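You operate a simulated robot arm through the tools that you are given. There is no shell and no other tool. Be economical: measure what you need, move in short steps, check, and stop when the job is done.

You are at the controls of a simulated robot arm. One attempt, no reset.

Task
Clip the blue carabiner on the holder ring and brush its grit off.
Fine: lock its sleeve; the brush goes back.

The check looks at the end state, three seconds after you hand in, the way a careful person would. Anything else that was tipped, shoved, dropped, spilled or broken makes it a failure.

Robot
A 7-joint arm with a two-finger parallel gripper, fixed in place. Base frame: the origin is at the foot of the arm, x ahead of it, y to its left, z up; the work surface is at about z = 0.876. Readings come in m, rad, newtons and seconds.
With the tool pointing down near the work surface it reaches from about 0.24 to 0.68 m from the base axis. Its first joint turns from -1.152 to 1.152 rad. Payload 2.4 kg.
The tool frame sits at the grasp point between the pads (the TCP): z along the fingers, y along the line on which they close. The tips reach 0.03 m beyond it. The gripper opens to 0.094 m. The fingers are 0.028 m wide and 0.01 m thick; the gripper's body (0.05 by 0.096 m) begins 0.055 m behind the TCP.
Orientation is told as [roll, pitch, yaw] about the base's x, y, z axes, in that order, counted from this pose: with the fingers straight down and closing along the base's y, the tool's x points along the base's -x, its y along +y and its z along -z.

Tools
- The arm moves only by the tool jog_arm. Its argument "steps" is a list of rows, each a list of 7 numbers: the opening, from 0 (shut) to 1 (fully open), then the shift along the base's x, y, z in m, then the turn, a rotation vector about the base's x, y, z in rad. In form: [[gripper, dx, dy, dz, wx, wy, wz], ...]. A call has 1 to 20 rows; each row is the pose to reach, as a shift and turn from the pose commanded when the call began. A row lasts 0.2 s, in which the tool goes at most 0.05 m and 0.15 rad; a call with a longer step from one row to the next is refused whole, and so is a gripper value outside its range. A pose out of reach is approached as far as the arm can. The call stops where the force on the tool passes 70 N (or 10 N more than at its start, if that is more) or the arm is blocked; 0.2 s more then pass. Each finger travels about 0.153 m/s and halts on what it meets, pressing with about 31 N; the grip force reading is that of the motor and also rises with nothing between the fingers. The clock runs only during rows and for 0.2 s after the last one: add rows that repeat a pose to give the fingers time. The reply holds the time, the measured pose of the TCP, the force on the tool along the base axes, the opening and the grip force, in the units named above and with some noise.
- Cameras (640 x 400 px; columns grow to the right, rows downward): "scene" is fixed at [0.042, 0.4819, 1.4384]; the picture's right is [-0.68, -0.73, 0.00], its down [-0.46, 0.43, -0.77] and it looks along [0.56, -0.53, -0.63] (base axes); focal length 263 px, centre (320, 200). "wrist" rides on the gripper at [-0.037, 0, -0.058] in the tool frame; the picture's right is [0.00, -1.00, 0.00], its down [0.97, 0.00, -0.24] and it looks along [0.24, 0.00, 0.97] (tool axes); focal length 218 px, centre (320, 200). There is no depth. A picture from a camera that has moved, and an enlarged one, comes with that camera's place and axes in the base frame and with its lens.
- grab_frame(camera): a new picture of that camera. The clock stands still meanwhile.
- enlarge(camera, box): a new picture of the part [left, top, right, bottom] of that camera's present view, enlarged. The clock stands still meanwhile.
- finish_job(): hands the job in; it is judged then, once.

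Go step by step. Nothing tells you positions but the pictures and the camera data: compare them with the known pose of the tool, close in by small moves and look again before you grip or let go. The budget is 120 turns and 84 pictures, counting those below and the enlarged ones. Unless the task says otherwise, let go and move clear before handing in, and close with one line.

The tools are called as name(argument=value, ...) on one line, values as JSON. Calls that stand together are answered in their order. jog_arm: Moves the arm, as the interface text tells. Its arguments: {"type":"object","properties":{"steps":{"type":"array"}},"required":["steps"]} The other tools are called the same way: grab_frame (camera) takes a picture; enlarge (camera, box) takes an enlarged picture of a part of a camera's view; finish_job () hands the job in.

At the start:

```text
t: 0.0
tool_pos: [0.4186, -0.1167, 1.2324]
tcp_rot: [0.0, -0.001, 0.0]
force: [-0.7, -0.7, 0.1]
finger_gap: 0.0939
gripper_force: 0.1
```

scene: 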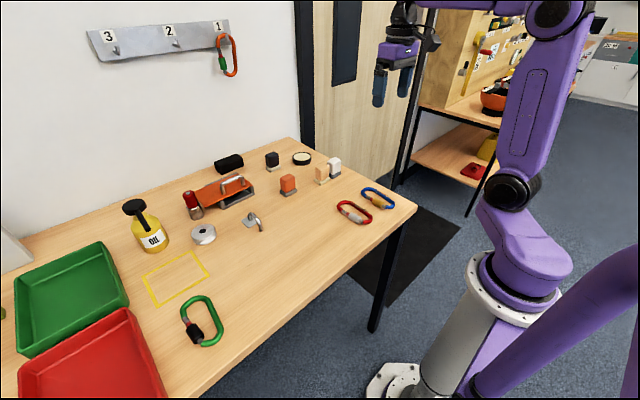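
wrist: 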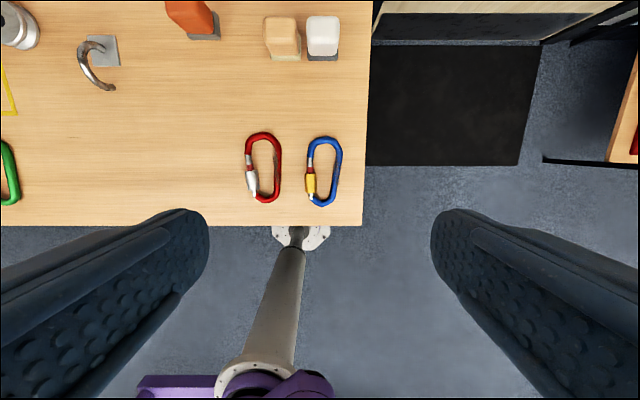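

I see a table with red and blue carabiners at the near right edge, a hook-like metal fixture, and several brush-like blocks. I'll enlarge the key regions first.

enlarge(camera="scene", box=[180, 140, 300, 240])

enlarge(camera="scene", box=[260, 140, 410, 240])

enlarge(camera="wrist", box=[220, 110, 370, 230])

```text
4.00 times, centred on (240, 190) of scene
camera zoom: at [0.042, 0.4819, 1.4384], right [-0.68, -0.73, 0.0], down [-0.46, 0.43, -0.77], along [0.56, -0.53, -0.63], focal length 1053 px, centre (640, 240)
```

zoom: 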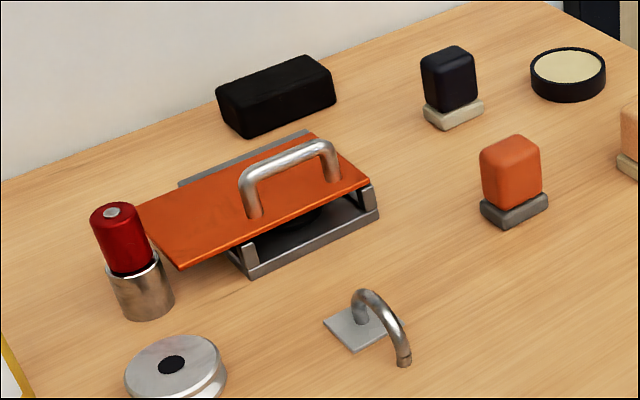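

```text
4.00 times, centred on (335, 190) of scene
camera zoom: at [0.042, 0.4819, 1.4384], right [-0.68, -0.73, 0.0], down [-0.46, 0.43, -0.77], along [0.56, -0.53, -0.63], focal length 1053 px, centre (260, 240)
```

zoom: 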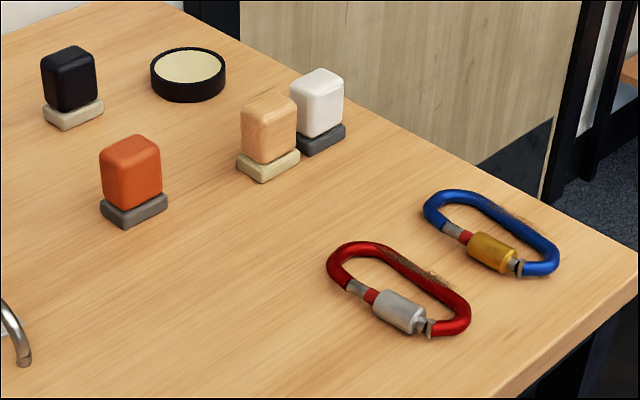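

```text
3.33 times, centred on (295, 170) of wrist
camera zoom: at [0.4559, -0.1149, 1.29], right [0.0, -1.0, 0.0], down [-0.97, 0.0, 0.24], along [-0.24, 0.0, -0.97], focal length 728 px, centre (403, 300)
```

zoom: 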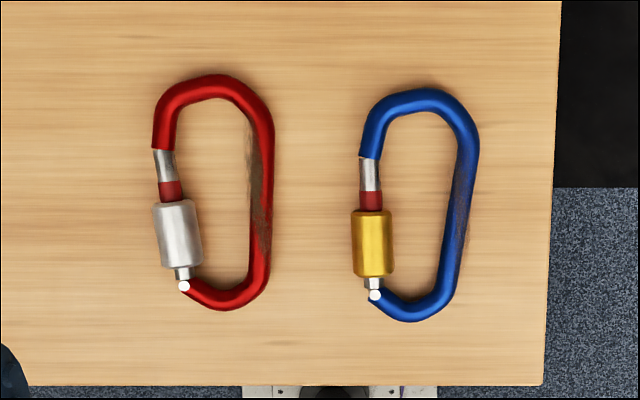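

The blue carabiner lies near (0.41,-0.12), the hook/ring near (0.58,0.24), and the brush-like blocks near x 0.62-0.65. I'll move the wrist camera for a closer look.

jog_arm(steps=[[1, 0.01, 0.045, -0.02, 0, 0, 0], [1, 0.02, 0.09, -0.04, 0, 0, 0], [1, 0.03, 0.13, -0.06, 0, 0, 0], [1, 0.04, 0.17, -0.07, 0, 0, 0], [1, 0.05, 0.21, -0.08, 0, 0, 0], [1, 0.06, 0.25, -0.08, 0, 0, 0], [1, 0.08, 0.29, -0.08, 0, 0, 0], [1, 0.11, 0.31, -0.08, 0, 0, 0], [1, 0.11, 0.31, -0.08, 0, 0, 0]])

grab_frame(camera="wrist")

```text
refused: row 1 steps farther than a row can; nothing moved
```

```text
78 pictures are left
camera wrist: at [0.4559, -0.1149, 1.29], right [0.0, -1.0, 0.0], down [-0.97, 0.0, 0.24], along [-0.24, 0.0, -0.97], focal length 218 px, centre (320, 200)
```

wrist: 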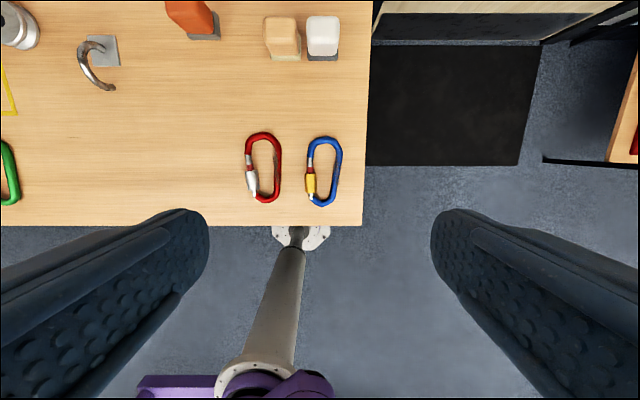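

Step was slightly too long; I'll retry with shorter increments.

jog_arm(steps=[[1, 0.01, 0.04, -0.01, 0, 0, 0], [1, 0.02, 0.08, -0.02, 0, 0, 0], [1, 0.03, 0.12, -0.03, 0, 0, 0], [1, 0.04, 0.16, -0.04, 0, 0, 0], [1, 0.05, 0.2, -0.05, 0, 0, 0], [1, 0.06, 0.24, -0.06, 0, 0, 0], [1, 0.08, 0.28, -0.07, 0, 0, 0], [1, 0.11, 0.31, -0.08, 0, 0, 0], [1, 0.11, 0.31, -0.08, 0, 0, 0]])

grab_frame(camera="wrist")

```text
t: 2.0
tool_pos: [0.5287, 0.1943, 1.152]
tcp_rot: [0.0, -0.002, 0.0]
force: [0.4, 0.3, 0.5]
finger_gap: 0.0941
gripper_force: 0.2
```

```text
77 pictures are left
camera wrist: at [0.566, 0.195, 1.2095], right [0.0, -1.0, 0.0], down [-0.97, 0.0, 0.24], along [-0.24, 0.0, -0.97], focal length 218 px, centre (320, 200)
```

wrist: 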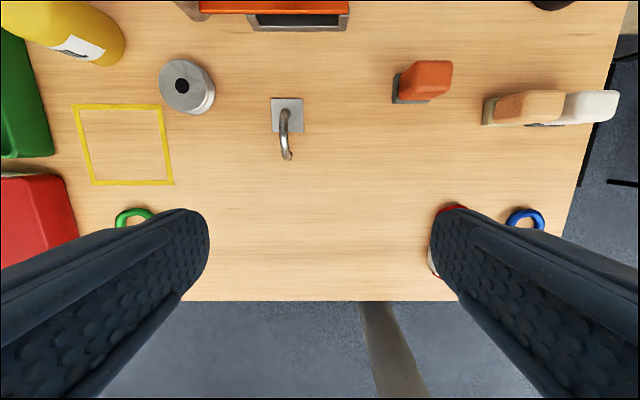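

The hook is in the x–z plane with its open tip toward the arm. Enlarging hook and blocks.

enlarge(camera="wrist", box=[240, 80, 336, 180])

enlarge(camera="wrist", box=[380, 40, 640, 140])

enlarge(camera="scene", box=[230, 200, 280, 240])

```text
4.00 times, centred on (288, 130) of wrist
camera zoom: at [0.566, 0.195, 1.2095], right [0.0, -1.0, 0.0], down [-0.97, 0.0, 0.24], along [-0.24, 0.0, -0.97], focal length 873 px, centre (448, 480)
```

zoom: 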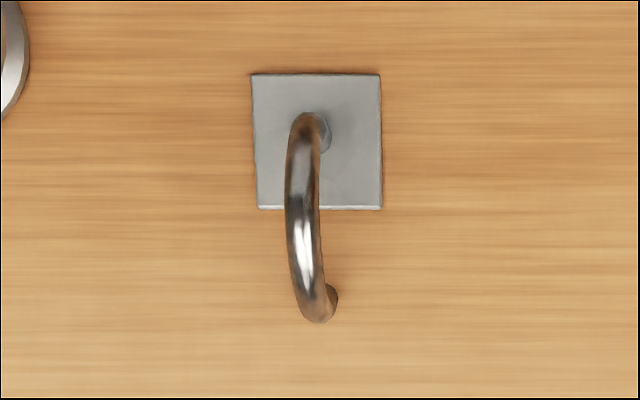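

```text
2.46 times, centred on (510, 90) of wrist
camera zoom: at [0.566, 0.195, 1.2095], right [0.0, -1.0, 0.0], down [-0.97, 0.0, 0.24], along [-0.24, 0.0, -0.97], focal length 537 px, centre (-148, 471)
```

zoom: 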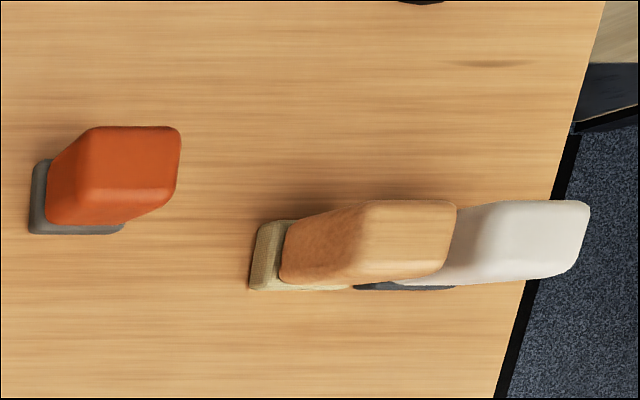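

```text
10.00 times, centred on (255, 220) of scene
camera zoom: at [0.042, 0.482, 1.4384], right [-0.68, -0.73, 0.0], down [-0.46, 0.43, -0.77], along [0.56, -0.53, -0.63], focal length 2633 px, centre (970, 0)
```

zoom: 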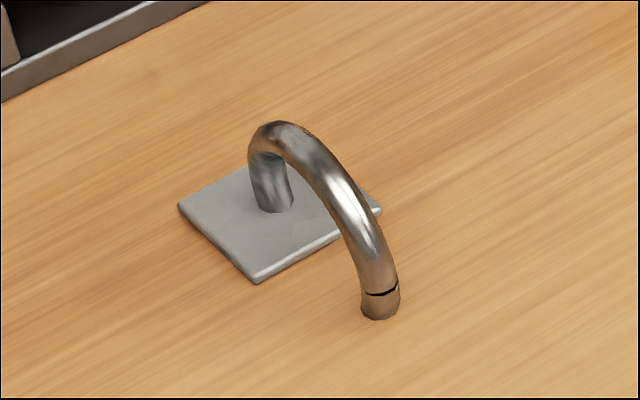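

The ring tip seems at (0.553,0.239,~0.88). I'll tilt the wrist to see the ring from the side at low height.

jog_arm(steps=[[1, 0.0, -0.015, -0.015, 0.13, 0, 0], [1, 0.0, -0.03, -0.03, 0.26, 0, 0], [1, 0.0, -0.045, -0.05, 0.39, 0, 0], [1, 0.005, -0.06, -0.07, 0.52, 0, 0], [1, 0.01, -0.075, -0.09, 0.65, 0, 0], [1, 0.015, -0.09, -0.11, 0.78, 0, 0], [1, 0.02, -0.105, -0.13, 0.91, 0, 0], [1, 0.02, -0.115, -0.15, 1.03, 0, 0], [1, 0.02, -0.115, -0.165, 1.1, 0, 0], [1, 0.02, -0.115, -0.165, 1.1, 0, 0]])

grab_frame(camera="wrist")

```text
t: 4.2
tool_pos: [0.5498, 0.0773, 0.9872]
tcp_rot: [1.1, -0.003, -0.001]
force: [-0.8, 1.1, -0.7]
finger_gap: 0.094
gripper_force: 0.1
```

```text
73 pictures are left
camera wrist: at [0.5873, 0.0272, 1.014], right [0.0, -0.45, -0.89], down [-0.97, -0.21, 0.11], along [-0.24, 0.87, -0.44], focal length 218 px, centre (320, 200)
```

wrist: 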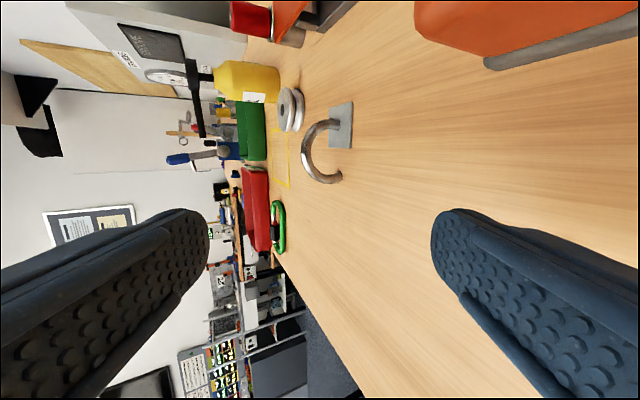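

enlarge(camera="wrist", box=[290, 90, 370, 200])

enlarge(camera="scene", box=[80, 10, 250, 110])

enlarge(camera="wrist", box=[400, 0, 640, 150])

```text
3.64 times, centred on (330, 145) of wrist
camera zoom: at [0.5873, 0.0272, 1.014], right [0.0, -0.45, -0.89], down [-0.97, -0.21, 0.11], along [-0.24, 0.87, -0.44], focal length 794 px, centre (284, 400)
```

zoom: 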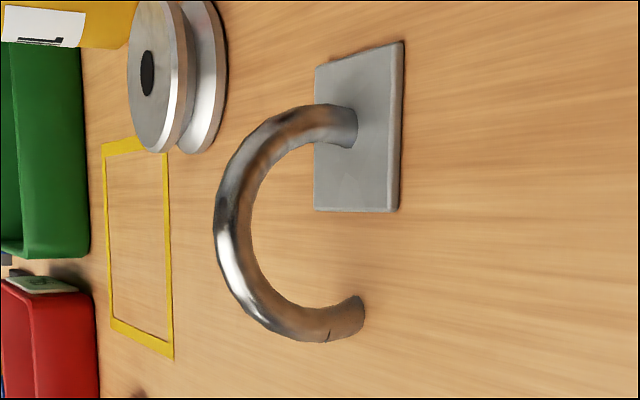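

```text
3.76 times, centred on (165, 60) of scene
camera zoom: at [0.042, 0.4819, 1.4384], right [-0.68, -0.73, 0.0], down [-0.46, 0.43, -0.77], along [0.56, -0.53, -0.63], focal length 991 px, centre (904, 727)
```

zoom: 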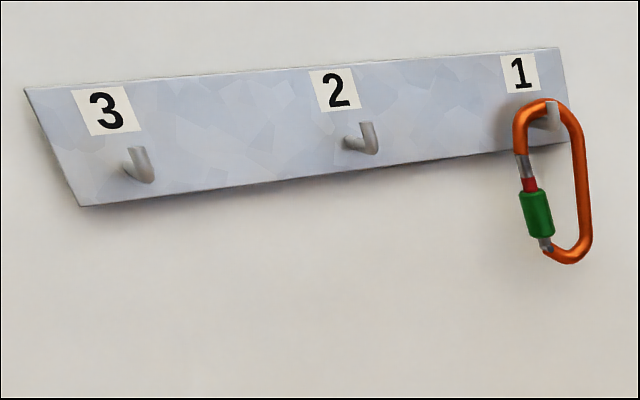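

```text
2.67 times, centred on (520, 75) of wrist
camera zoom: at [0.5873, 0.0272, 1.014], right [0.0, -0.45, -0.89], down [-0.97, -0.21, 0.11], along [-0.24, 0.87, -0.44], focal length 582 px, centre (-213, 533)
```

zoom: 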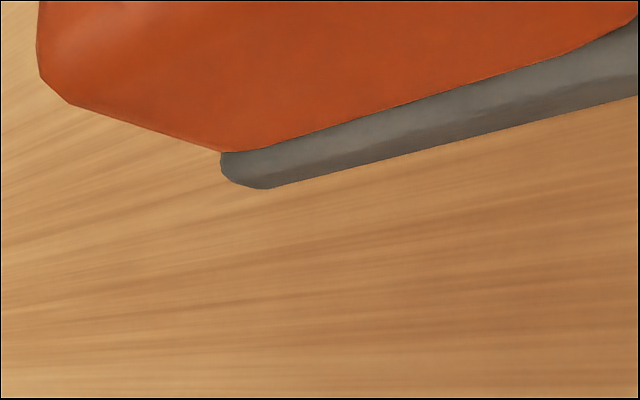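

The ring is a fixed arch whose tip nearly touches the table (gap ~4 mm), so the carabiner must go on through its gate. I'll unroll, go back and look at the brush-like blocks at a low angle.

jog_arm(steps=[[1, -0.01, -0.01, 0.02, -0.14, 0, 0], [1, -0.02, -0.03, 0.04, -0.28, 0, 0], [1, -0.03, -0.05, 0.06, -0.42, 0, 0], [1, -0.05, -0.07, 0.07, -0.56, 0, 0], [1, -0.07, -0.09, 0.08, -0.7, 0, 0], [1, -0.09, -0.11, 0.08, -0.84, 0, 0], [1, -0.11, -0.12, 0.08, -0.98, 0, 0], [1, -0.14, -0.12, 0.08, -1.1, 0, 0], [1, -0.16, -0.12, 0.08, -1.1, 0, 0]])

jog_arm(steps=[[1, 0, 0, 0, 0, -0.14, 0], [1, 0, 0, 0, 0, -0.28, 0], [1, 0, 0, -0.01, 0, -0.42, 0], [1, 0, 0, -0.02, 0, -0.56, 0], [1, 0, 0, -0.03, 0, -0.7, 0], [1, 0, 0, -0.04, 0, -0.84, 0], [1, 0, 0, -0.04, 0, -0.9, 0]])

grab_frame(camera="wrist")

```text
t: 6.2
tool_pos: [0.388, -0.0421, 1.0669]
tcp_rot: [-0.002, -0.001, -0.001]
force: [-0.4, -0.2, 1.2]
finger_gap: 0.094
gripper_force: 0.1
```

```text
t: 7.8
tool_pos: [0.3915, -0.0729, 1.0197]
tcp_rot: [-0.343, -0.774, 0.195]
force: [1.9, 3.8, 0.6]
finger_gap: 0.0941
gripper_force: 0.1
out of reach, approached as far as the arm can: row 4, 5, 6, 7
```

```text
69 pictures are left
camera wrist: at [0.376, -0.0547, 1.0831], right [-0.05, -0.97, 0.24], down [-0.85, -0.09, -0.52], along [0.52, -0.23, -0.82], focal length 218 px, centre (320, 200)
```

wrist: 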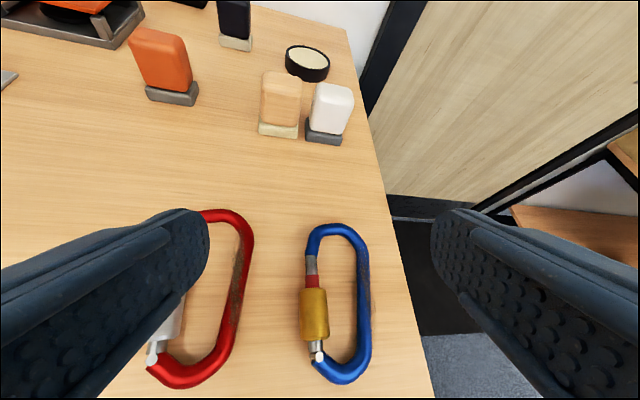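

enlarge(camera="wrist", box=[120, 10, 380, 150])

enlarge(camera="wrist", box=[240, 60, 360, 150])

enlarge(camera="wrist", box=[270, 215, 390, 390])

enlarge(camera="scene", box=[170, 285, 230, 355])

```text
2.46 times, centred on (250, 80) of wrist
camera zoom: at [0.376, -0.0547, 1.0831], right [-0.05, -0.97, 0.24], down [-0.85, -0.09, -0.52], along [0.52, -0.23, -0.82], focal length 537 px, centre (492, 495)
```

zoom: 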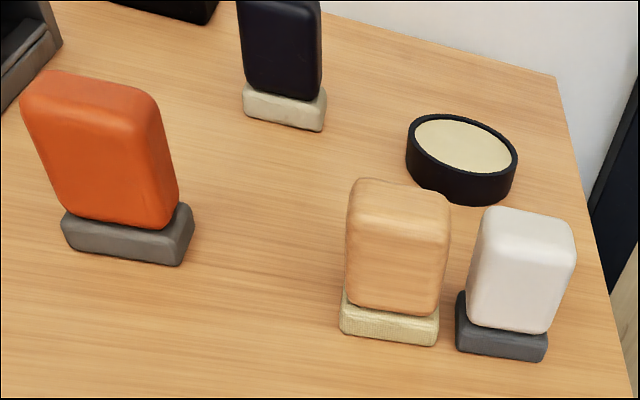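

```text
4.44 times, centred on (300, 105) of wrist
camera zoom: at [0.376, -0.0547, 1.0831], right [-0.05, -0.97, 0.24], down [-0.85, -0.09, -0.52], along [0.52, -0.23, -0.82], focal length 970 px, centre (409, 622)
```

zoom: 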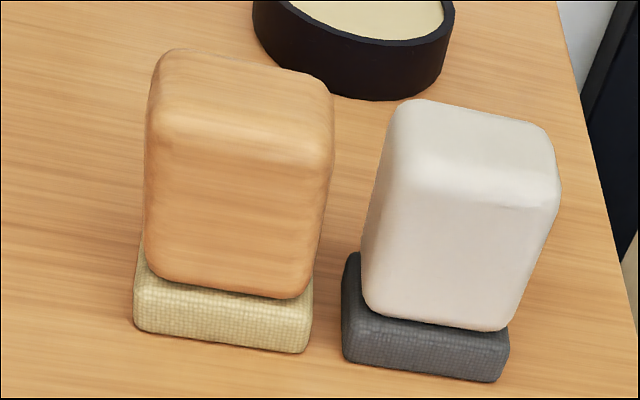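

```text
2.29 times, centred on (330, 302) of wrist
camera zoom: at [0.376, -0.0547, 1.0831], right [-0.05, -0.97, 0.24], down [-0.85, -0.09, -0.52], along [0.52, -0.23, -0.82], focal length 499 px, centre (297, -34)
```

zoom: 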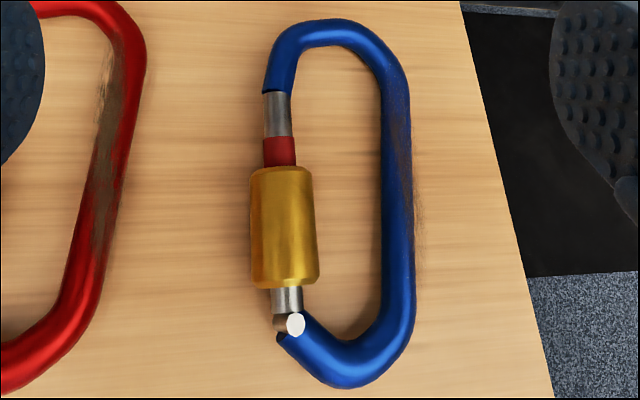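

```text
5.71 times, centred on (200, 320) of scene
camera zoom: at [0.0421, 0.4818, 1.4385], right [-0.68, -0.73, 0.0], down [-0.46, 0.43, -0.77], along [0.56, -0.53, -0.63], focal length 1505 px, centre (1006, -486)
```

zoom: 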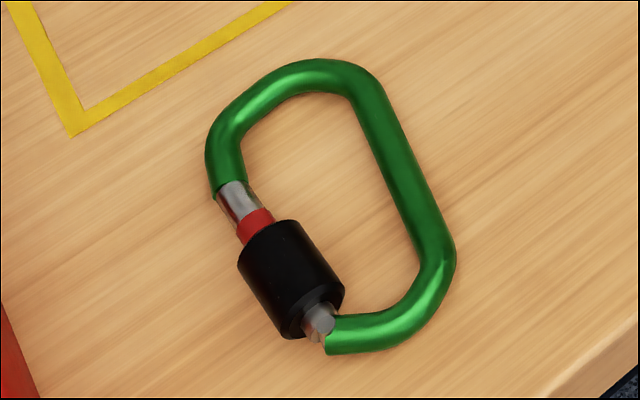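

enlarge(camera="wrist", box=[255, 112, 305, 142])

enlarge(camera="wrist", box=[303, 115, 353, 147])

enlarge(camera="wrist", box=[140, 75, 205, 110])

```text
12.80 times, centred on (280, 127) of wrist
camera zoom: at [0.376, -0.0547, 1.0831], right [-0.05, -0.97, 0.24], down [-0.85, -0.09, -0.52], along [0.52, -0.23, -0.82], focal length 2794 px, centre (832, 1134)
```

zoom: 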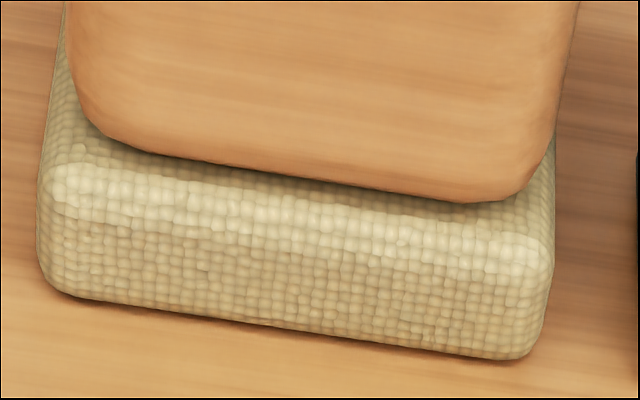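

```text
12.50 times, centred on (328, 131) of wrist
camera zoom: at [0.376, -0.0547, 1.0831], right [-0.05, -0.97, 0.24], down [-0.85, -0.09, -0.52], along [0.52, -0.23, -0.82], focal length 2728 px, centre (220, 1062)
```

zoom: 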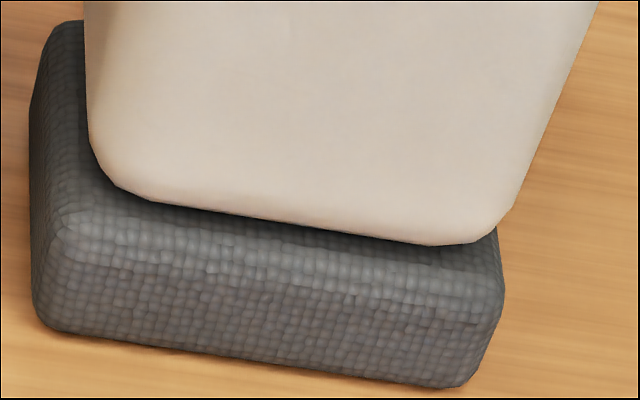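

```text
9.85 times, centred on (172, 92) of wrist
camera zoom: at [0.376, -0.0547, 1.0831], right [-0.05, -0.97, 0.24], down [-0.85, -0.09, -0.52], along [0.52, -0.23, -0.82], focal length 2149 px, centre (1772, 1258)
```

zoom: 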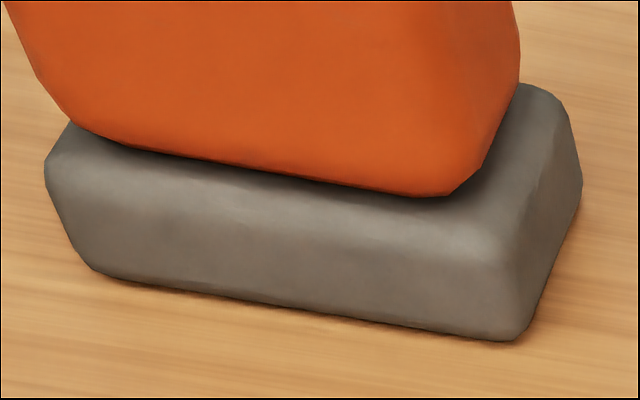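

The wood-handled block with straw bristles (near (0.615,-0.06)) is the brush I'll use; the blue carabiner's red band shows it's unlocked. I'll level the tool and go above the brush.

jog_arm(steps=[[1, 0.0, 0, 0.03, 0, 0.14, 0], [1, 0.01, 0, 0.06, 0, 0.28, 0], [1, 0.02, 0, 0.08, 0, 0.42, 0], [1, 0.04, 0, 0.09, 0, 0.56, 0], [1, 0.07, -0.01, 0.09, 0, 0.7, 0], [1, 0.1, -0.02, 0.09, 0, 0.8, 0], [1, 0.14, -0.02, 0.09, 0, 0.9, 0], [1, 0.17, -0.02, 0.09, 0, 0.9, 0], [1, 0.17, -0.02, 0.09, 0, 0.9, 0]])

jog_arm(steps=[[1, 0, 0, 0, 0, 0, 0.14], [1, 0, 0, 0, 0, 0, 0.28], [1, 0, 0, 0, 0, 0, 0.42], [1, 0, 0, 0, 0, 0, 0.56], [1, 0, 0, 0, 0, 0, 0.7], [1, 0, 0, 0, 0, 0, 0.84], [1, 0, 0, 0, 0, 0, 0.98], [1, 0, 0, 0, 0, 0, 1.12], [1, 0, 0, 0, 0, 0, 1.26], [1, 0, 0, 0, 0, 0, 1.4], [1, 0, 0, 0, 0, 0, 1.54], [1, 0, 0, 0, 0, 0, 1.5708], [1, 0, 0, 0, 0, 0, 1.5708]])

grab_frame(camera="wrist")

```text
t: 9.8
tool_pos: [0.5768, -0.0532, 1.1245]
tcp_rot: [-0.001, 0.0, 0.001]
force: [0.2, -0.3, 0.1]
finger_gap: 0.094
gripper_force: 0.1
out of reach, approached as far as the arm can: row 2
```

```text
t: 12.6
tool_pos: [0.574, -0.0525, 1.1193]
tcp_rot: [0.001, 0.0, 1.573]
force: [-0.3, -0.4, 0.7]
finger_gap: 0.0941
gripper_force: 0.0
```

```text
61 pictures are left
camera wrist: at [0.5749, -0.0141, 1.1767], right [1.0, 0.0, 0.0], down [0.0, -0.97, 0.24], along [0.0, -0.24, -0.97], focal length 218 px, centre (320, 200)
```

wrist: 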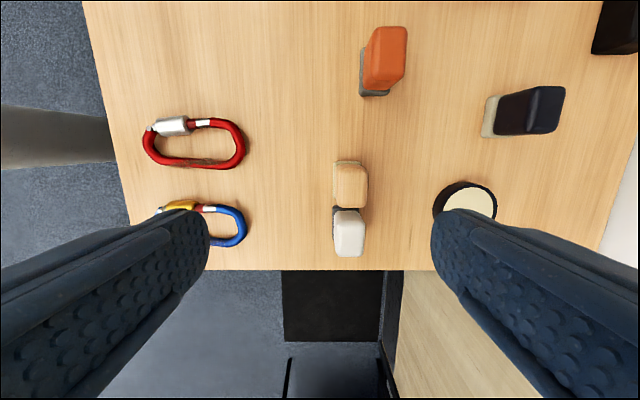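

enlarge(camera="wrist", box=[310, 145, 400, 265])

```text
3.33 times, centred on (355, 205) of wrist
camera zoom: at [0.5749, -0.0141, 1.1767], right [1.0, 0.0, 0.0], down [0.0, -0.97, 0.24], along [0.0, -0.24, -0.97], focal length 728 px, centre (203, 183)
```

zoom: 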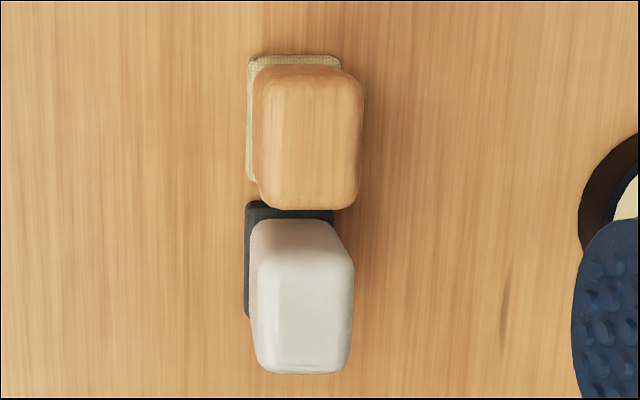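

The brush is centred at about (0.610,-0.058), handle top near z 0.938. Moving above and down onto it.

jog_arm(steps=[[1, 0.02, -0.005, -0.03, 0, 0, 0], [1, 0.036, -0.005, -0.07, 0, 0, 0], [1, 0.036, -0.005, -0.11, 0, 0, 0], [1, 0.036, -0.005, -0.11, 0, 0, 0]])

grab_frame(camera="wrist")

```text
t: 13.6
tool_pos: [0.6092, -0.0578, 1.008]
tcp_rot: [-0.001, -0.001, 1.571]
force: [-0.1, 0.3, -0.3]
finger_gap: 0.0942
gripper_force: 0.1
```

```text
59 pictures are left
camera wrist: at [0.6092, -0.0203, 1.0656], right [1.0, 0.0, 0.0], down [0.0, -0.97, 0.24], along [0.0, -0.24, -0.97], focal length 218 px, centre (320, 200)
```

wrist: 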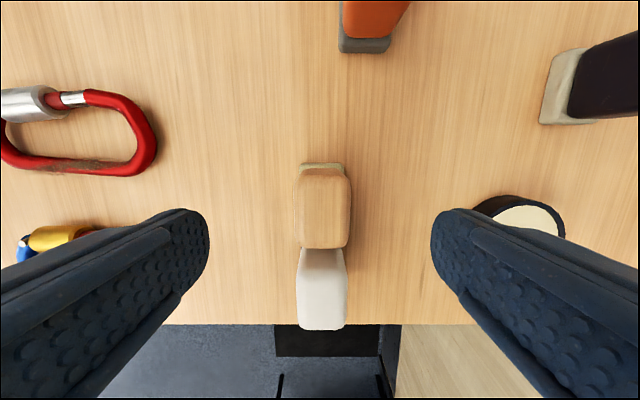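

jog_arm(steps=[[1, 0, 0, -0.03, 0, 0, 0], [1, 0, 0, -0.06, 0, 0, 0], [1, 0, 0, -0.08, 0, 0, 0], [0.6, 0, 0, -0.08, 0, 0, 0], [0.2, 0, 0, -0.08, 0, 0, 0], [0.2, 0, 0, -0.08, 0, 0, 0], [0.2, 0, 0, -0.08, 0, 0, 0]])

```text
t: 15.2
tool_pos: [0.6121, -0.0569, 0.9291]
tcp_rot: [-0.001, 0.0, 1.57]
force: [-0.5, 0.0, -0.6]
finger_gap: 0.0378
gripper_force: 31.5
```

Brush is gripped (37.8 mm). Lifting it straight up and carrying it over the blue carabiner's spine.

jog_arm(steps=[[0.2, 0, 0, 0.03, 0, 0, 0], [0.2, 0, 0, 0.07, 0, 0, 0], [0.2, -0.03, -0.02, 0.1, 0, 0, 0], [0.2, -0.07, -0.04, 0.1, 0, 0, 0], [0.2, -0.11, -0.06, 0.1, 0, 0, 0], [0.2, -0.14, -0.08, 0.1, 0, 0, 0], [0.2, -0.16, -0.09, 0.09, 0, 0, 0], [0.2, -0.16, -0.09, 0.09, 0, 0, 0]])

grab_frame(camera="wrist")

enlarge(camera="scene", box=[300, 130, 430, 240])

```text
t: 17.0
tool_pos: [0.4518, -0.147, 1.0191]
tcp_rot: [0.0, 0.0, 1.572]
force: [-0.2, -0.2, 0.1]
finger_gap: 0.0184
gripper_force: 0.1
```

```text
58 pictures are left
camera wrist: at [0.4518, -0.1091, 1.0768], right [1.0, 0.0, 0.0], down [0.0, -0.97, 0.24], along [0.0, -0.24, -0.97], focal length 218 px, centre (320, 200)
```

wrist: 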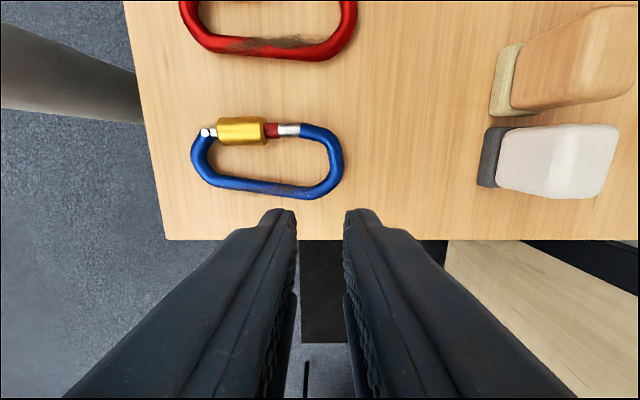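

```text
3.64 times, centred on (365, 185) of scene
camera zoom: at [0.042, 0.4819, 1.4384], right [-0.68, -0.73, 0.0], down [-0.46, 0.43, -0.77], along [0.56, -0.53, -0.63], focal length 958 px, centre (156, 254)
```

zoom: 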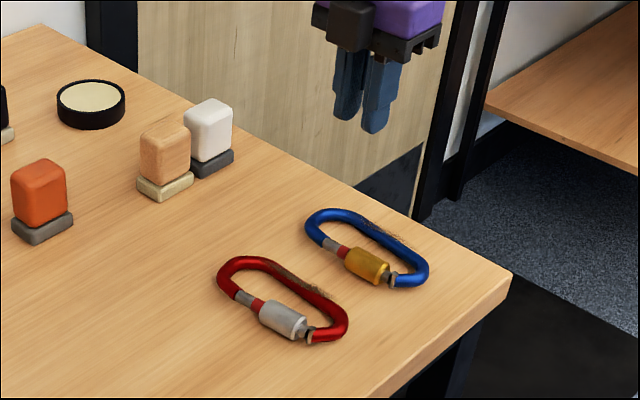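

The brush slipped out of the grip and still stands in place. I'll return, grip lower and close fully.

jog_arm(steps=[[1, 0.03, 0.02, 0.01, 0, 0, 0], [1, 0.07, 0.04, 0.01, 0, 0, 0], [1, 0.11, 0.06, 0.01, 0, 0, 0], [1, 0.14, 0.08, 0.01, 0, 0, 0], [1, 0.159, 0.09, 0.0, 0, 0, 0], [1, 0.159, 0.09, 0.0, 0, 0, 0]])

grab_frame(camera="wrist")

```text
t: 18.4
tool_pos: [0.6099, -0.0563, 1.0193]
tcp_rot: [0.0, 0.001, 1.571]
force: [0.0, -0.3, 0.6]
finger_gap: 0.094
gripper_force: 0.1
```

```text
56 pictures are left
camera wrist: at [0.61, -0.0179, 1.0766], right [1.0, 0.0, 0.0], down [0.0, -0.97, 0.24], along [0.0, -0.24, -0.97], focal length 218 px, centre (320, 200)
```

wrist: 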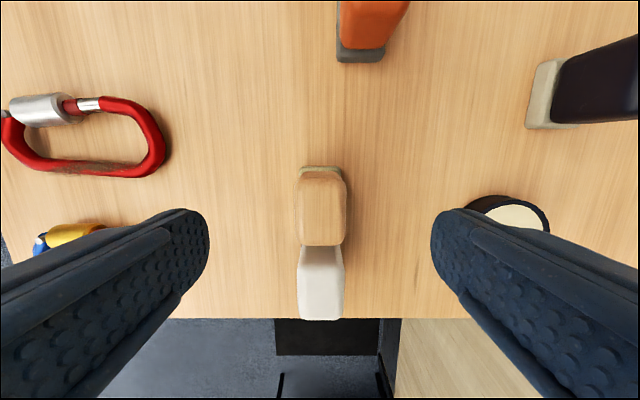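

jog_arm(steps=[[1, 0, 0, -0.04, 0, 0, 0], [1, 0, 0, -0.07, 0, 0, 0], [1, 0, 0, -0.097, 0, 0, 0], [1, 0, 0, -0.097, 0, 0, 0], [0.5, 0, 0, -0.097, 0, 0, 0], [0.0, 0, 0, -0.097, 0, 0, 0], [0.0, 0, 0, -0.097, 0, 0, 0], [0, 0, 0, -0.097, 0, 0, 0], [0, 0, 0, -0.097, 0, 0, 0]])

jog_arm(steps=[[0, 0, 0, 0.005, 0, 0, 0], [0, 0, 0, 0.01, 0, 0, 0], [0, 0, 0, 0.015, 0, 0, 0], [0, 0, 0, 0.02, 0, 0, 0]])

```text
t: 20.4
tool_pos: [0.611, -0.0558, 0.9201]
tcp_rot: [0.0, 0.001, 1.571]
force: [0.2, 0.3, -0.6]
finger_gap: 0.0376
gripper_force: 30.8
```

```text
t: 21.4
tool_pos: [0.6099, -0.0579, 0.9427]
tcp_rot: [0.0, 0.0, 1.571]
force: [-0.8, -0.5, -1.6]
finger_gap: 0.0378
gripper_force: 30.9
```

jog_arm(steps=[[0, 0, 0, 0.02, 0, 0, 0], [0, 0, 0, 0.05, 0, 0, 0], [0, -0.03, -0.02, 0.07, 0, 0, 0], [0, -0.07, -0.04, 0.07, 0, 0, 0], [0, -0.11, -0.06, 0.07, 0, 0, 0], [0, -0.14, -0.08, 0.07, 0, 0, 0], [0, -0.158, -0.095, 0.05, 0, 0, 0], [0, -0.158, -0.095, 0.05, 0, 0, 0]])

grab_frame(camera="wrist")

enlarge(camera="scene", box=[300, 130, 430, 240])

```text
t: 23.2
tool_pos: [0.4524, -0.1535, 0.9926]
tcp_rot: [0.0, 0.0, 1.574]
force: [0.0, -0.6, -0.6]
finger_gap: 0.0382
gripper_force: 31.6
```

```text
55 pictures are left
camera wrist: at [0.4515, -0.1153, 1.0502], right [1.0, 0.0, 0.0], down [0.0, -0.97, 0.24], along [0.0, -0.24, -0.97], focal length 218 px, centre (320, 200)
```

wrist: 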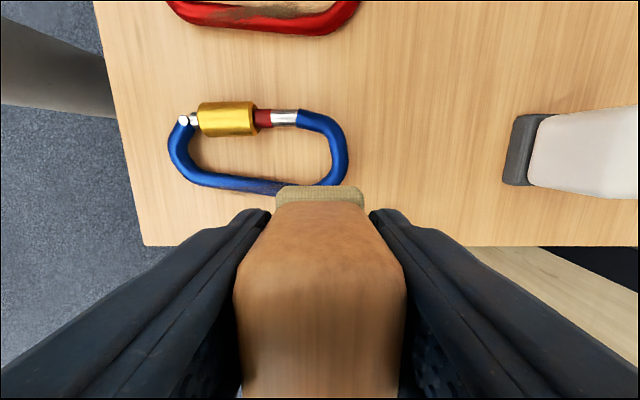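

```text
3.64 times, centred on (365, 185) of scene
camera zoom: at [0.042, 0.4819, 1.4384], right [-0.68, -0.73, 0.0], down [-0.46, 0.43, -0.77], along [0.56, -0.53, -0.63], focal length 958 px, centre (156, 254)
```

zoom: 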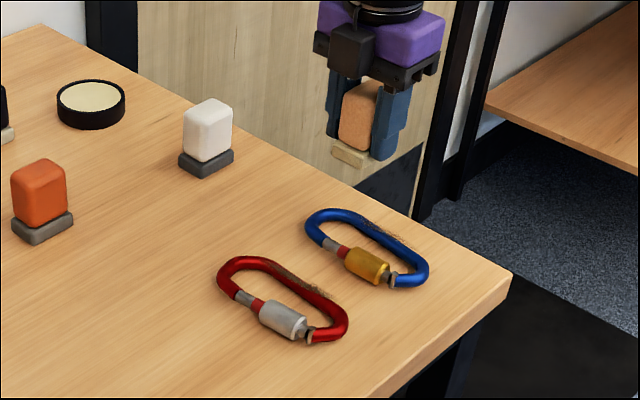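

Brush held firmly. I'll lower it on the spine and make light strokes, watching the force.

jog_arm(steps=[[0, -0.012, 0.005, -0.03, 0, 0, 0], [0, -0.012, 0.005, -0.05, 0, 0, 0], [0, -0.012, 0.005, -0.054, 0, 0, 0], [0, -0.012, 0.005, -0.058, 0, 0, 0], [0, -0.012, 0.005, -0.058, 0, 0, 0]])

```text
t: 24.4
tool_pos: [0.4398, -0.1491, 0.9343]
tcp_rot: [0.001, 0.0, 1.572]
force: [0.6, -0.5, -1.3]
finger_gap: 0.0377
gripper_force: 30.9
```

jog_arm(steps=[[0, 0, 0, -0.002, 0, 0, 0], [0, -0.02, 0.001, -0.002, 0, 0, 0], [0, -0.04, 0.003, -0.002, 0, 0, 0], [0, -0.06, 0.005, -0.002, 0, 0, 0], [0, -0.04, 0.003, -0.002, 0, 0, 0], [0, -0.02, 0, -0.002, 0, 0, 0], [0, 0, 0, -0.002, 0, 0, 0], [0, 0, 0, 0.05, 0, 0, 0]])

enlarge(camera="scene", box=[330, 165, 410, 225])

grab_frame(camera="wrist")

```text
refused: row 8 steps farther than a row can; nothing moved
```

```text
6.67 times, centred on (370, 195) of scene
camera zoom: at [0.042, 0.4819, 1.4384], right [-0.68, -0.73, 0.0], down [-0.46, 0.43, -0.77], along [0.56, -0.53, -0.63], focal length 1755 px, centre (-13, 233)
```

zoom: 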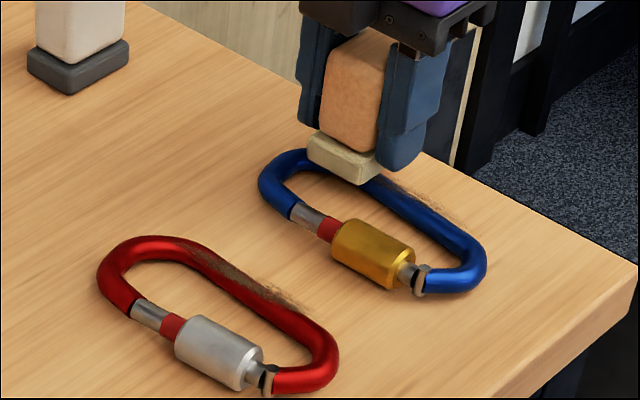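

```text
52 pictures are left
camera wrist: at [0.4404, -0.1111, 0.9928], right [1.0, 0.0, 0.0], down [0.0, -0.97, 0.24], along [0.0, -0.24, -0.97], focal length 218 px, centre (320, 200)
```

wrist: 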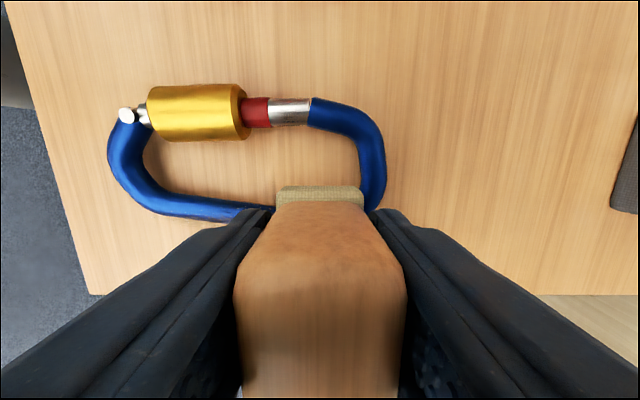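

jog_arm(steps=[[0, 0, 0, -0.002, 0, 0, 0], [0, -0.02, 0.0, -0.002, 0, 0, 0], [0, -0.04, 0.0, -0.002, 0, 0, 0], [0, -0.06, 0.0, -0.002, 0, 0, 0], [0, -0.04, 0.0, -0.002, 0, 0, 0], [0, -0.02, 0, -0.002, 0, 0, 0], [0, 0, 0, -0.002, 0, 0, 0], [0, 0, 0, 0.03, 0, 0, 0], [0, 0.03, 0, 0.06, 0, 0, 0], [0, 0.03, 0, 0.06, 0, 0, 0]])

enlarge(camera="scene", box=[330, 165, 410, 225])

```text
t: 26.6
tool_pos: [0.4693, -0.1512, 0.9975]
tcp_rot: [0.0, 0.001, 1.571]
force: [-0.4, -0.8, -1.1]
finger_gap: 0.0379
gripper_force: 31.0
```

```text
6.67 times, centred on (370, 195) of scene
camera zoom: at [0.042, 0.4819, 1.4384], right [-0.68, -0.73, 0.0], down [-0.46, 0.43, -0.77], along [0.56, -0.53, -0.63], focal length 1755 px, centre (-13, 233)
```

zoom: 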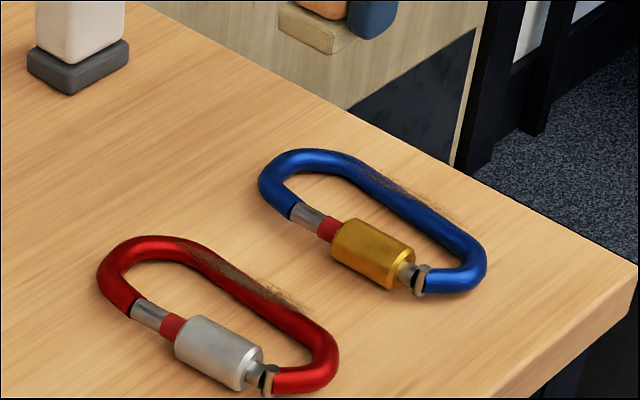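

No change; the bristles likely didn't touch. I'll descend until I feel contact.

jog_arm(steps=[[0, -0.03, 0, -0.03, 0, 0, 0], [0, -0.06, 0, -0.06, 0, 0, 0], [0, -0.06, 0, -0.066, 0, 0, 0], [0, -0.06, 0, -0.069, 0, 0, 0], [0, -0.06, 0, -0.069, 0, 0, 0]])

jog_arm(steps=[[0, 0, 0, -0.003, 0, 0, 0], [0, 0, 0, -0.003, 0, 0, 0]])

```text
t: 27.8
tool_pos: [0.4096, -0.1477, 0.9274]
tcp_rot: [0.0, 0.0, 1.571]
force: [-7.5, -3.9, 26.0]
finger_gap: 0.0378
gripper_force: 30.9
```

```text
t: 28.4
tool_pos: [0.4092, -0.1474, 0.9236]
tcp_rot: [-0.001, 0.001, 1.571]
force: [-5.7, -2.8, 26.9]
finger_gap: 0.0378
gripper_force: 31.1
```

Contact at about z 0.928. Sweeping along the spine at light pressure.

jog_arm(steps=[[0, 0, 0, 0.001, 0, 0, 0], [0, 0.015, 0, 0.001, 0, 0, 0], [0, 0.03, -0.002, 0.001, 0, 0, 0], [0, 0.015, 0, 0.001, 0, 0, 0], [0, 0, 0, 0.001, 0, 0, 0], [0, -0.015, 0.002, 0.001, 0, 0, 0], [0, -0.03, 0.004, 0.001, 0, 0, 0], [0, -0.015, 0.002, 0.001, 0, 0, 0], [0, 0, 0, 0.001, 0, 0, 0]])

jog_arm(steps=[[0, 0, 0, 0.03, 0, 0, 0], [0, 0.03, 0, 0.06, 0, 0, 0], [0, 0.06, 0, 0.07, 0, 0, 0], [0, 0.06, 0, 0.07, 0, 0, 0]])

enlarge(camera="scene", box=[330, 150, 430, 225])

```text
t: 30.4
tool_pos: [0.4104, -0.1475, 0.9242]
tcp_rot: [0.001, 0.0, 1.571]
force: [-3.3, -0.2, 5.0]
finger_gap: 0.0377
gripper_force: 30.8
```

```text
t: 31.4
tool_pos: [0.4705, -0.1474, 0.9976]
tcp_rot: [0.002, -0.002, 1.571]
force: [-0.9, -0.1, -0.8]
finger_gap: 0.0377
gripper_force: 31.1
```

```text
5.33 times, centred on (380, 188) of scene
camera zoom: at [0.042, 0.4819, 1.4384], right [-0.68, -0.73, 0.0], down [-0.46, 0.43, -0.77], along [0.56, -0.53, -0.63], focal length 1404 px, centre (0, 267)
```

zoom: 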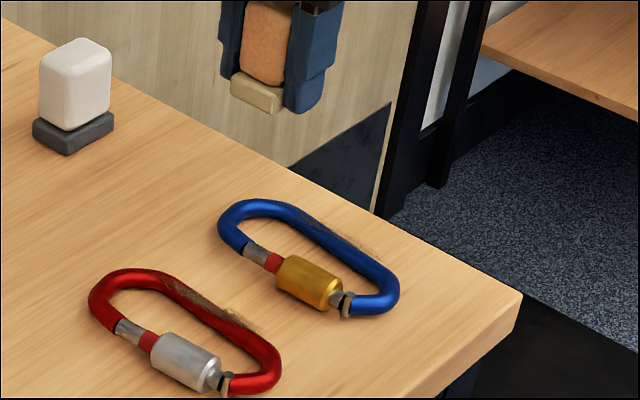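

enlarge(camera="wrist", box=[100, 60, 340, 220])

```text
2.50 times, centred on (220, 140) of wrist
camera zoom: at [0.4708, -0.1093, 1.0552], right [1.0, 0.0, 0.0], down [0.0, -0.97, 0.24], along [0.0, -0.24, -0.97], focal length 546 px, centre (570, 350)
```

zoom: 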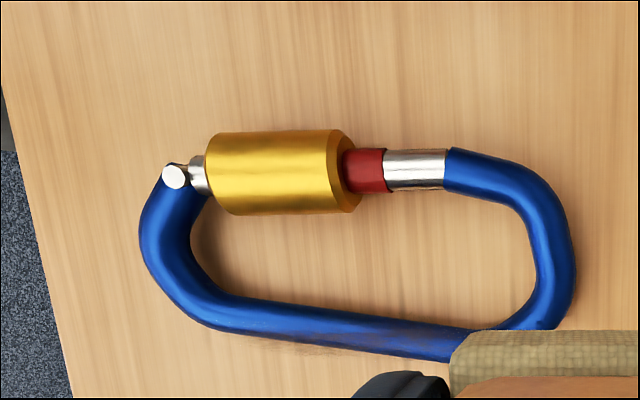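

Grit sits on the spine's outer side, which will face up once the carabiner hangs on the ring, so clipping first is right. I'll put the brush back on its spot for now.

jog_arm(steps=[[0, 0.03, 0.02, 0.02, 0, 0, 0], [0, 0.07, 0.045, 0.02, 0, 0, 0], [0, 0.11, 0.065, 0.02, 0, 0, 0], [0, 0.14, 0.091, 0.0, 0, 0, 0], [0, 0.14, 0.091, -0.03, 0, 0, 0], [0, 0.14, 0.091, -0.06, 0, 0, 0], [0, 0.14, 0.091, -0.068, 0, 0, 0], [0, 0.14, 0.091, -0.074, 0, 0, 0], [0, 0.14, 0.091, -0.074, 0, 0, 0]])

jog_arm(steps=[[0, 0, 0, -0.003, 0, 0, 0], [0, 0, 0, -0.003, 0, 0, 0]])

```text
t: 33.4
tool_pos: [0.6137, -0.0561, 0.9196]
tcp_rot: [0.001, 0.002, 1.571]
force: [0.6, -0.8, -1.0]
finger_gap: 0.0376
gripper_force: 30.6
```

```text
t: 34.0
tool_pos: [0.6124, -0.0561, 0.917]
tcp_rot: [-0.002, 0.001, 1.571]
force: [-0.8, -0.1, -1.3]
finger_gap: 0.0379
gripper_force: 31.2
```

jog_arm(steps=[[0, 0, 0, -0.002, 0, 0, 0], [0, 0, 0, -0.004, 0, 0, 0], [0, 0, 0, -0.004, 0, 0, 0]])

enlarge(camera="scene", box=[290, 140, 370, 200])

```text
t: 34.8
tool_pos: [0.6127, -0.0551, 0.9132]
tcp_rot: [0.0, -0.001, 1.57]
force: [-0.2, -0.4, -0.8]
finger_gap: 0.0376
gripper_force: 30.5
```

```text
6.67 times, centred on (330, 170) of scene
camera zoom: at [0.042, 0.4819, 1.4384], right [-0.68, -0.73, 0.0], down [-0.46, 0.43, -0.77], along [0.56, -0.53, -0.63], focal length 1755 px, centre (253, 400)
```

zoom: 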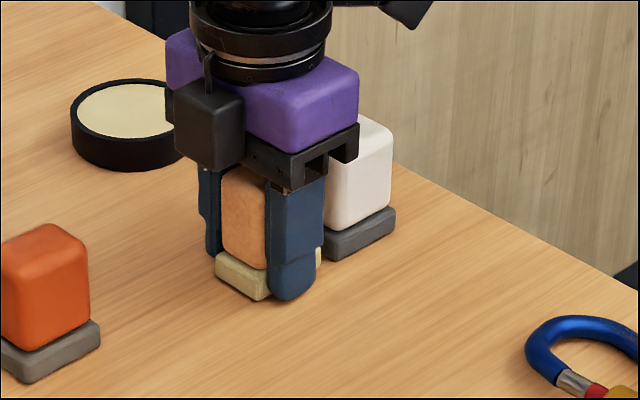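

jog_arm(steps=[[0, 0, 0, -0.002, 0, 0, 0], [0, 0, 0, -0.003, 0, 0, 0], [0, 0, 0, -0.003, 0, 0, 0]])

```text
t: 35.6
tool_pos: [0.6125, -0.0558, 0.9114]
tcp_rot: [-0.002, 0.0, 1.572]
force: [-6.0, -1.2, 19.4]
finger_gap: 0.0379
gripper_force: 31.2
```

Contact felt: the brush stands on the table. Releasing and rising.

jog_arm(steps=[[0, 0, 0, 0.001, 0, 0, 0], [0.3, 0, 0, 0.001, 0, 0, 0], [0.7, 0, 0, 0.001, 0, 0, 0], [1, 0, 0, 0.001, 0, 0, 0], [1, 0, 0, 0.001, 0, 0, 0], [1, 0, 0, 0.04, 0, 0, 0], [1, -0.01, 0, 0.08, 0, 0, 0], [1, -0.05, -0.01, 0.1, 0, 0, 0], [1, -0.09, -0.02, 0.12, 0, 0, 0], [1, -0.13, -0.03, 0.13, 0, 0, 0], [1, -0.17, -0.03, 0.14, 0, 0, 0], [1, -0.2, -0.03, 0.15, 0, 0, 0], [1, -0.2, -0.03, 0.15, 0, 0, 0]])

grab_frame(camera="wrist")

grab_frame(camera="scene")

```text
t: 38.4
tool_pos: [0.4098, -0.0814, 1.0619]
tcp_rot: [-0.001, 0.0, 1.57]
force: [0.2, 0.7, 0.3]
finger_gap: 0.0939
gripper_force: 0.1
```

```text
47 pictures are left
camera wrist: at [0.41, -0.0437, 1.1193], right [1.0, 0.0, 0.0], down [0.0, -0.97, 0.24], along [0.0, -0.24, -0.97], focal length 218 px, centre (320, 200)
```

wrist: 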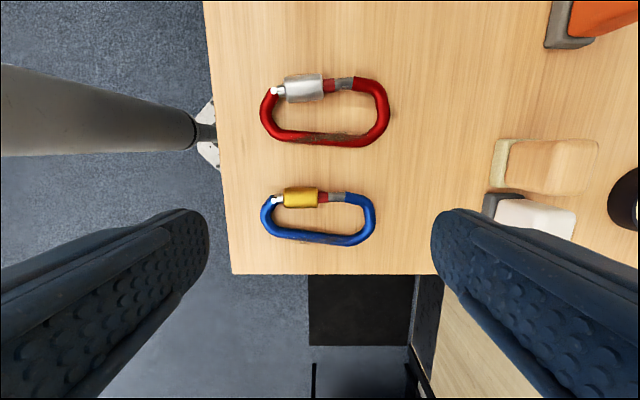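

```text
46 pictures are left
```

scene: 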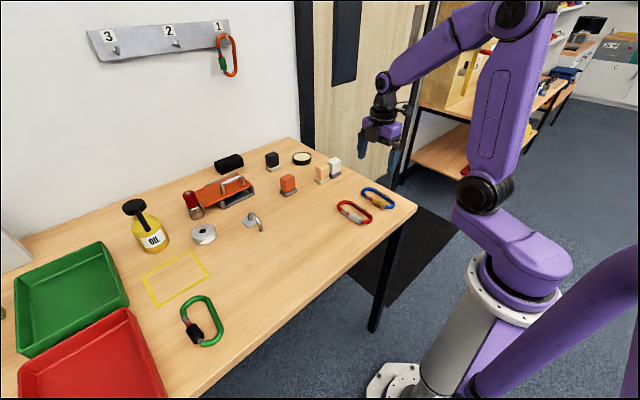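

Brush is back standing. Next: turn the gripper to straddle the blue spine (yaw ≈ -0.14) and look closely before gripping.

jog_arm(steps=[[1, 0, -0.005, 0, 0, 0, -0.145], [1, 0, -0.01, 0, 0, 0, -0.29], [1, 0, -0.015, 0, 0, 0, -0.43], [1, 0, -0.02, 0, 0, 0, -0.57], [1, 0, -0.025, 0, 0, 0, -0.71], [1, 0, -0.03, 0, 0, 0, -0.85], [1, 0, -0.035, 0, 0, 0, -0.99], [1, 0, -0.04, -0.01, 0, 0, -1.13], [1, 0, -0.045, -0.02, 0, 0, -1.27], [0.8, 0, -0.05, -0.03, 0, 0, -1.41], [0.6, 0, -0.055, -0.04, 0, 0, -1.55], [0.38, 0, -0.065, -0.05, 0, 0, -1.69], [0.38, 0, -0.065, -0.05, 0, 0, -1.71], [0.38, 0, -0.065, -0.05, 0, 0, -1.71]])

grab_frame(camera="wrist")

```text
t: 41.4
tool_pos: [0.4114, -0.1513, 1.0098]
tcp_rot: [0.0, -0.001, -0.138]
force: [0.2, -0.7, 0.0]
finger_gap: 0.0357
gripper_force: 0.2
```

```text
45 pictures are left
camera wrist: at [0.4488, -0.1562, 1.0681], right [-0.14, -0.99, 0.0], down [-0.96, 0.14, 0.24], along [-0.24, 0.03, -0.97], focal length 218 px, centre (320, 200)
```

wrist: 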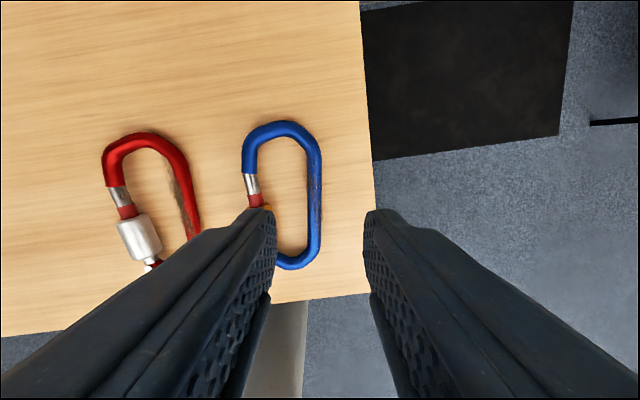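

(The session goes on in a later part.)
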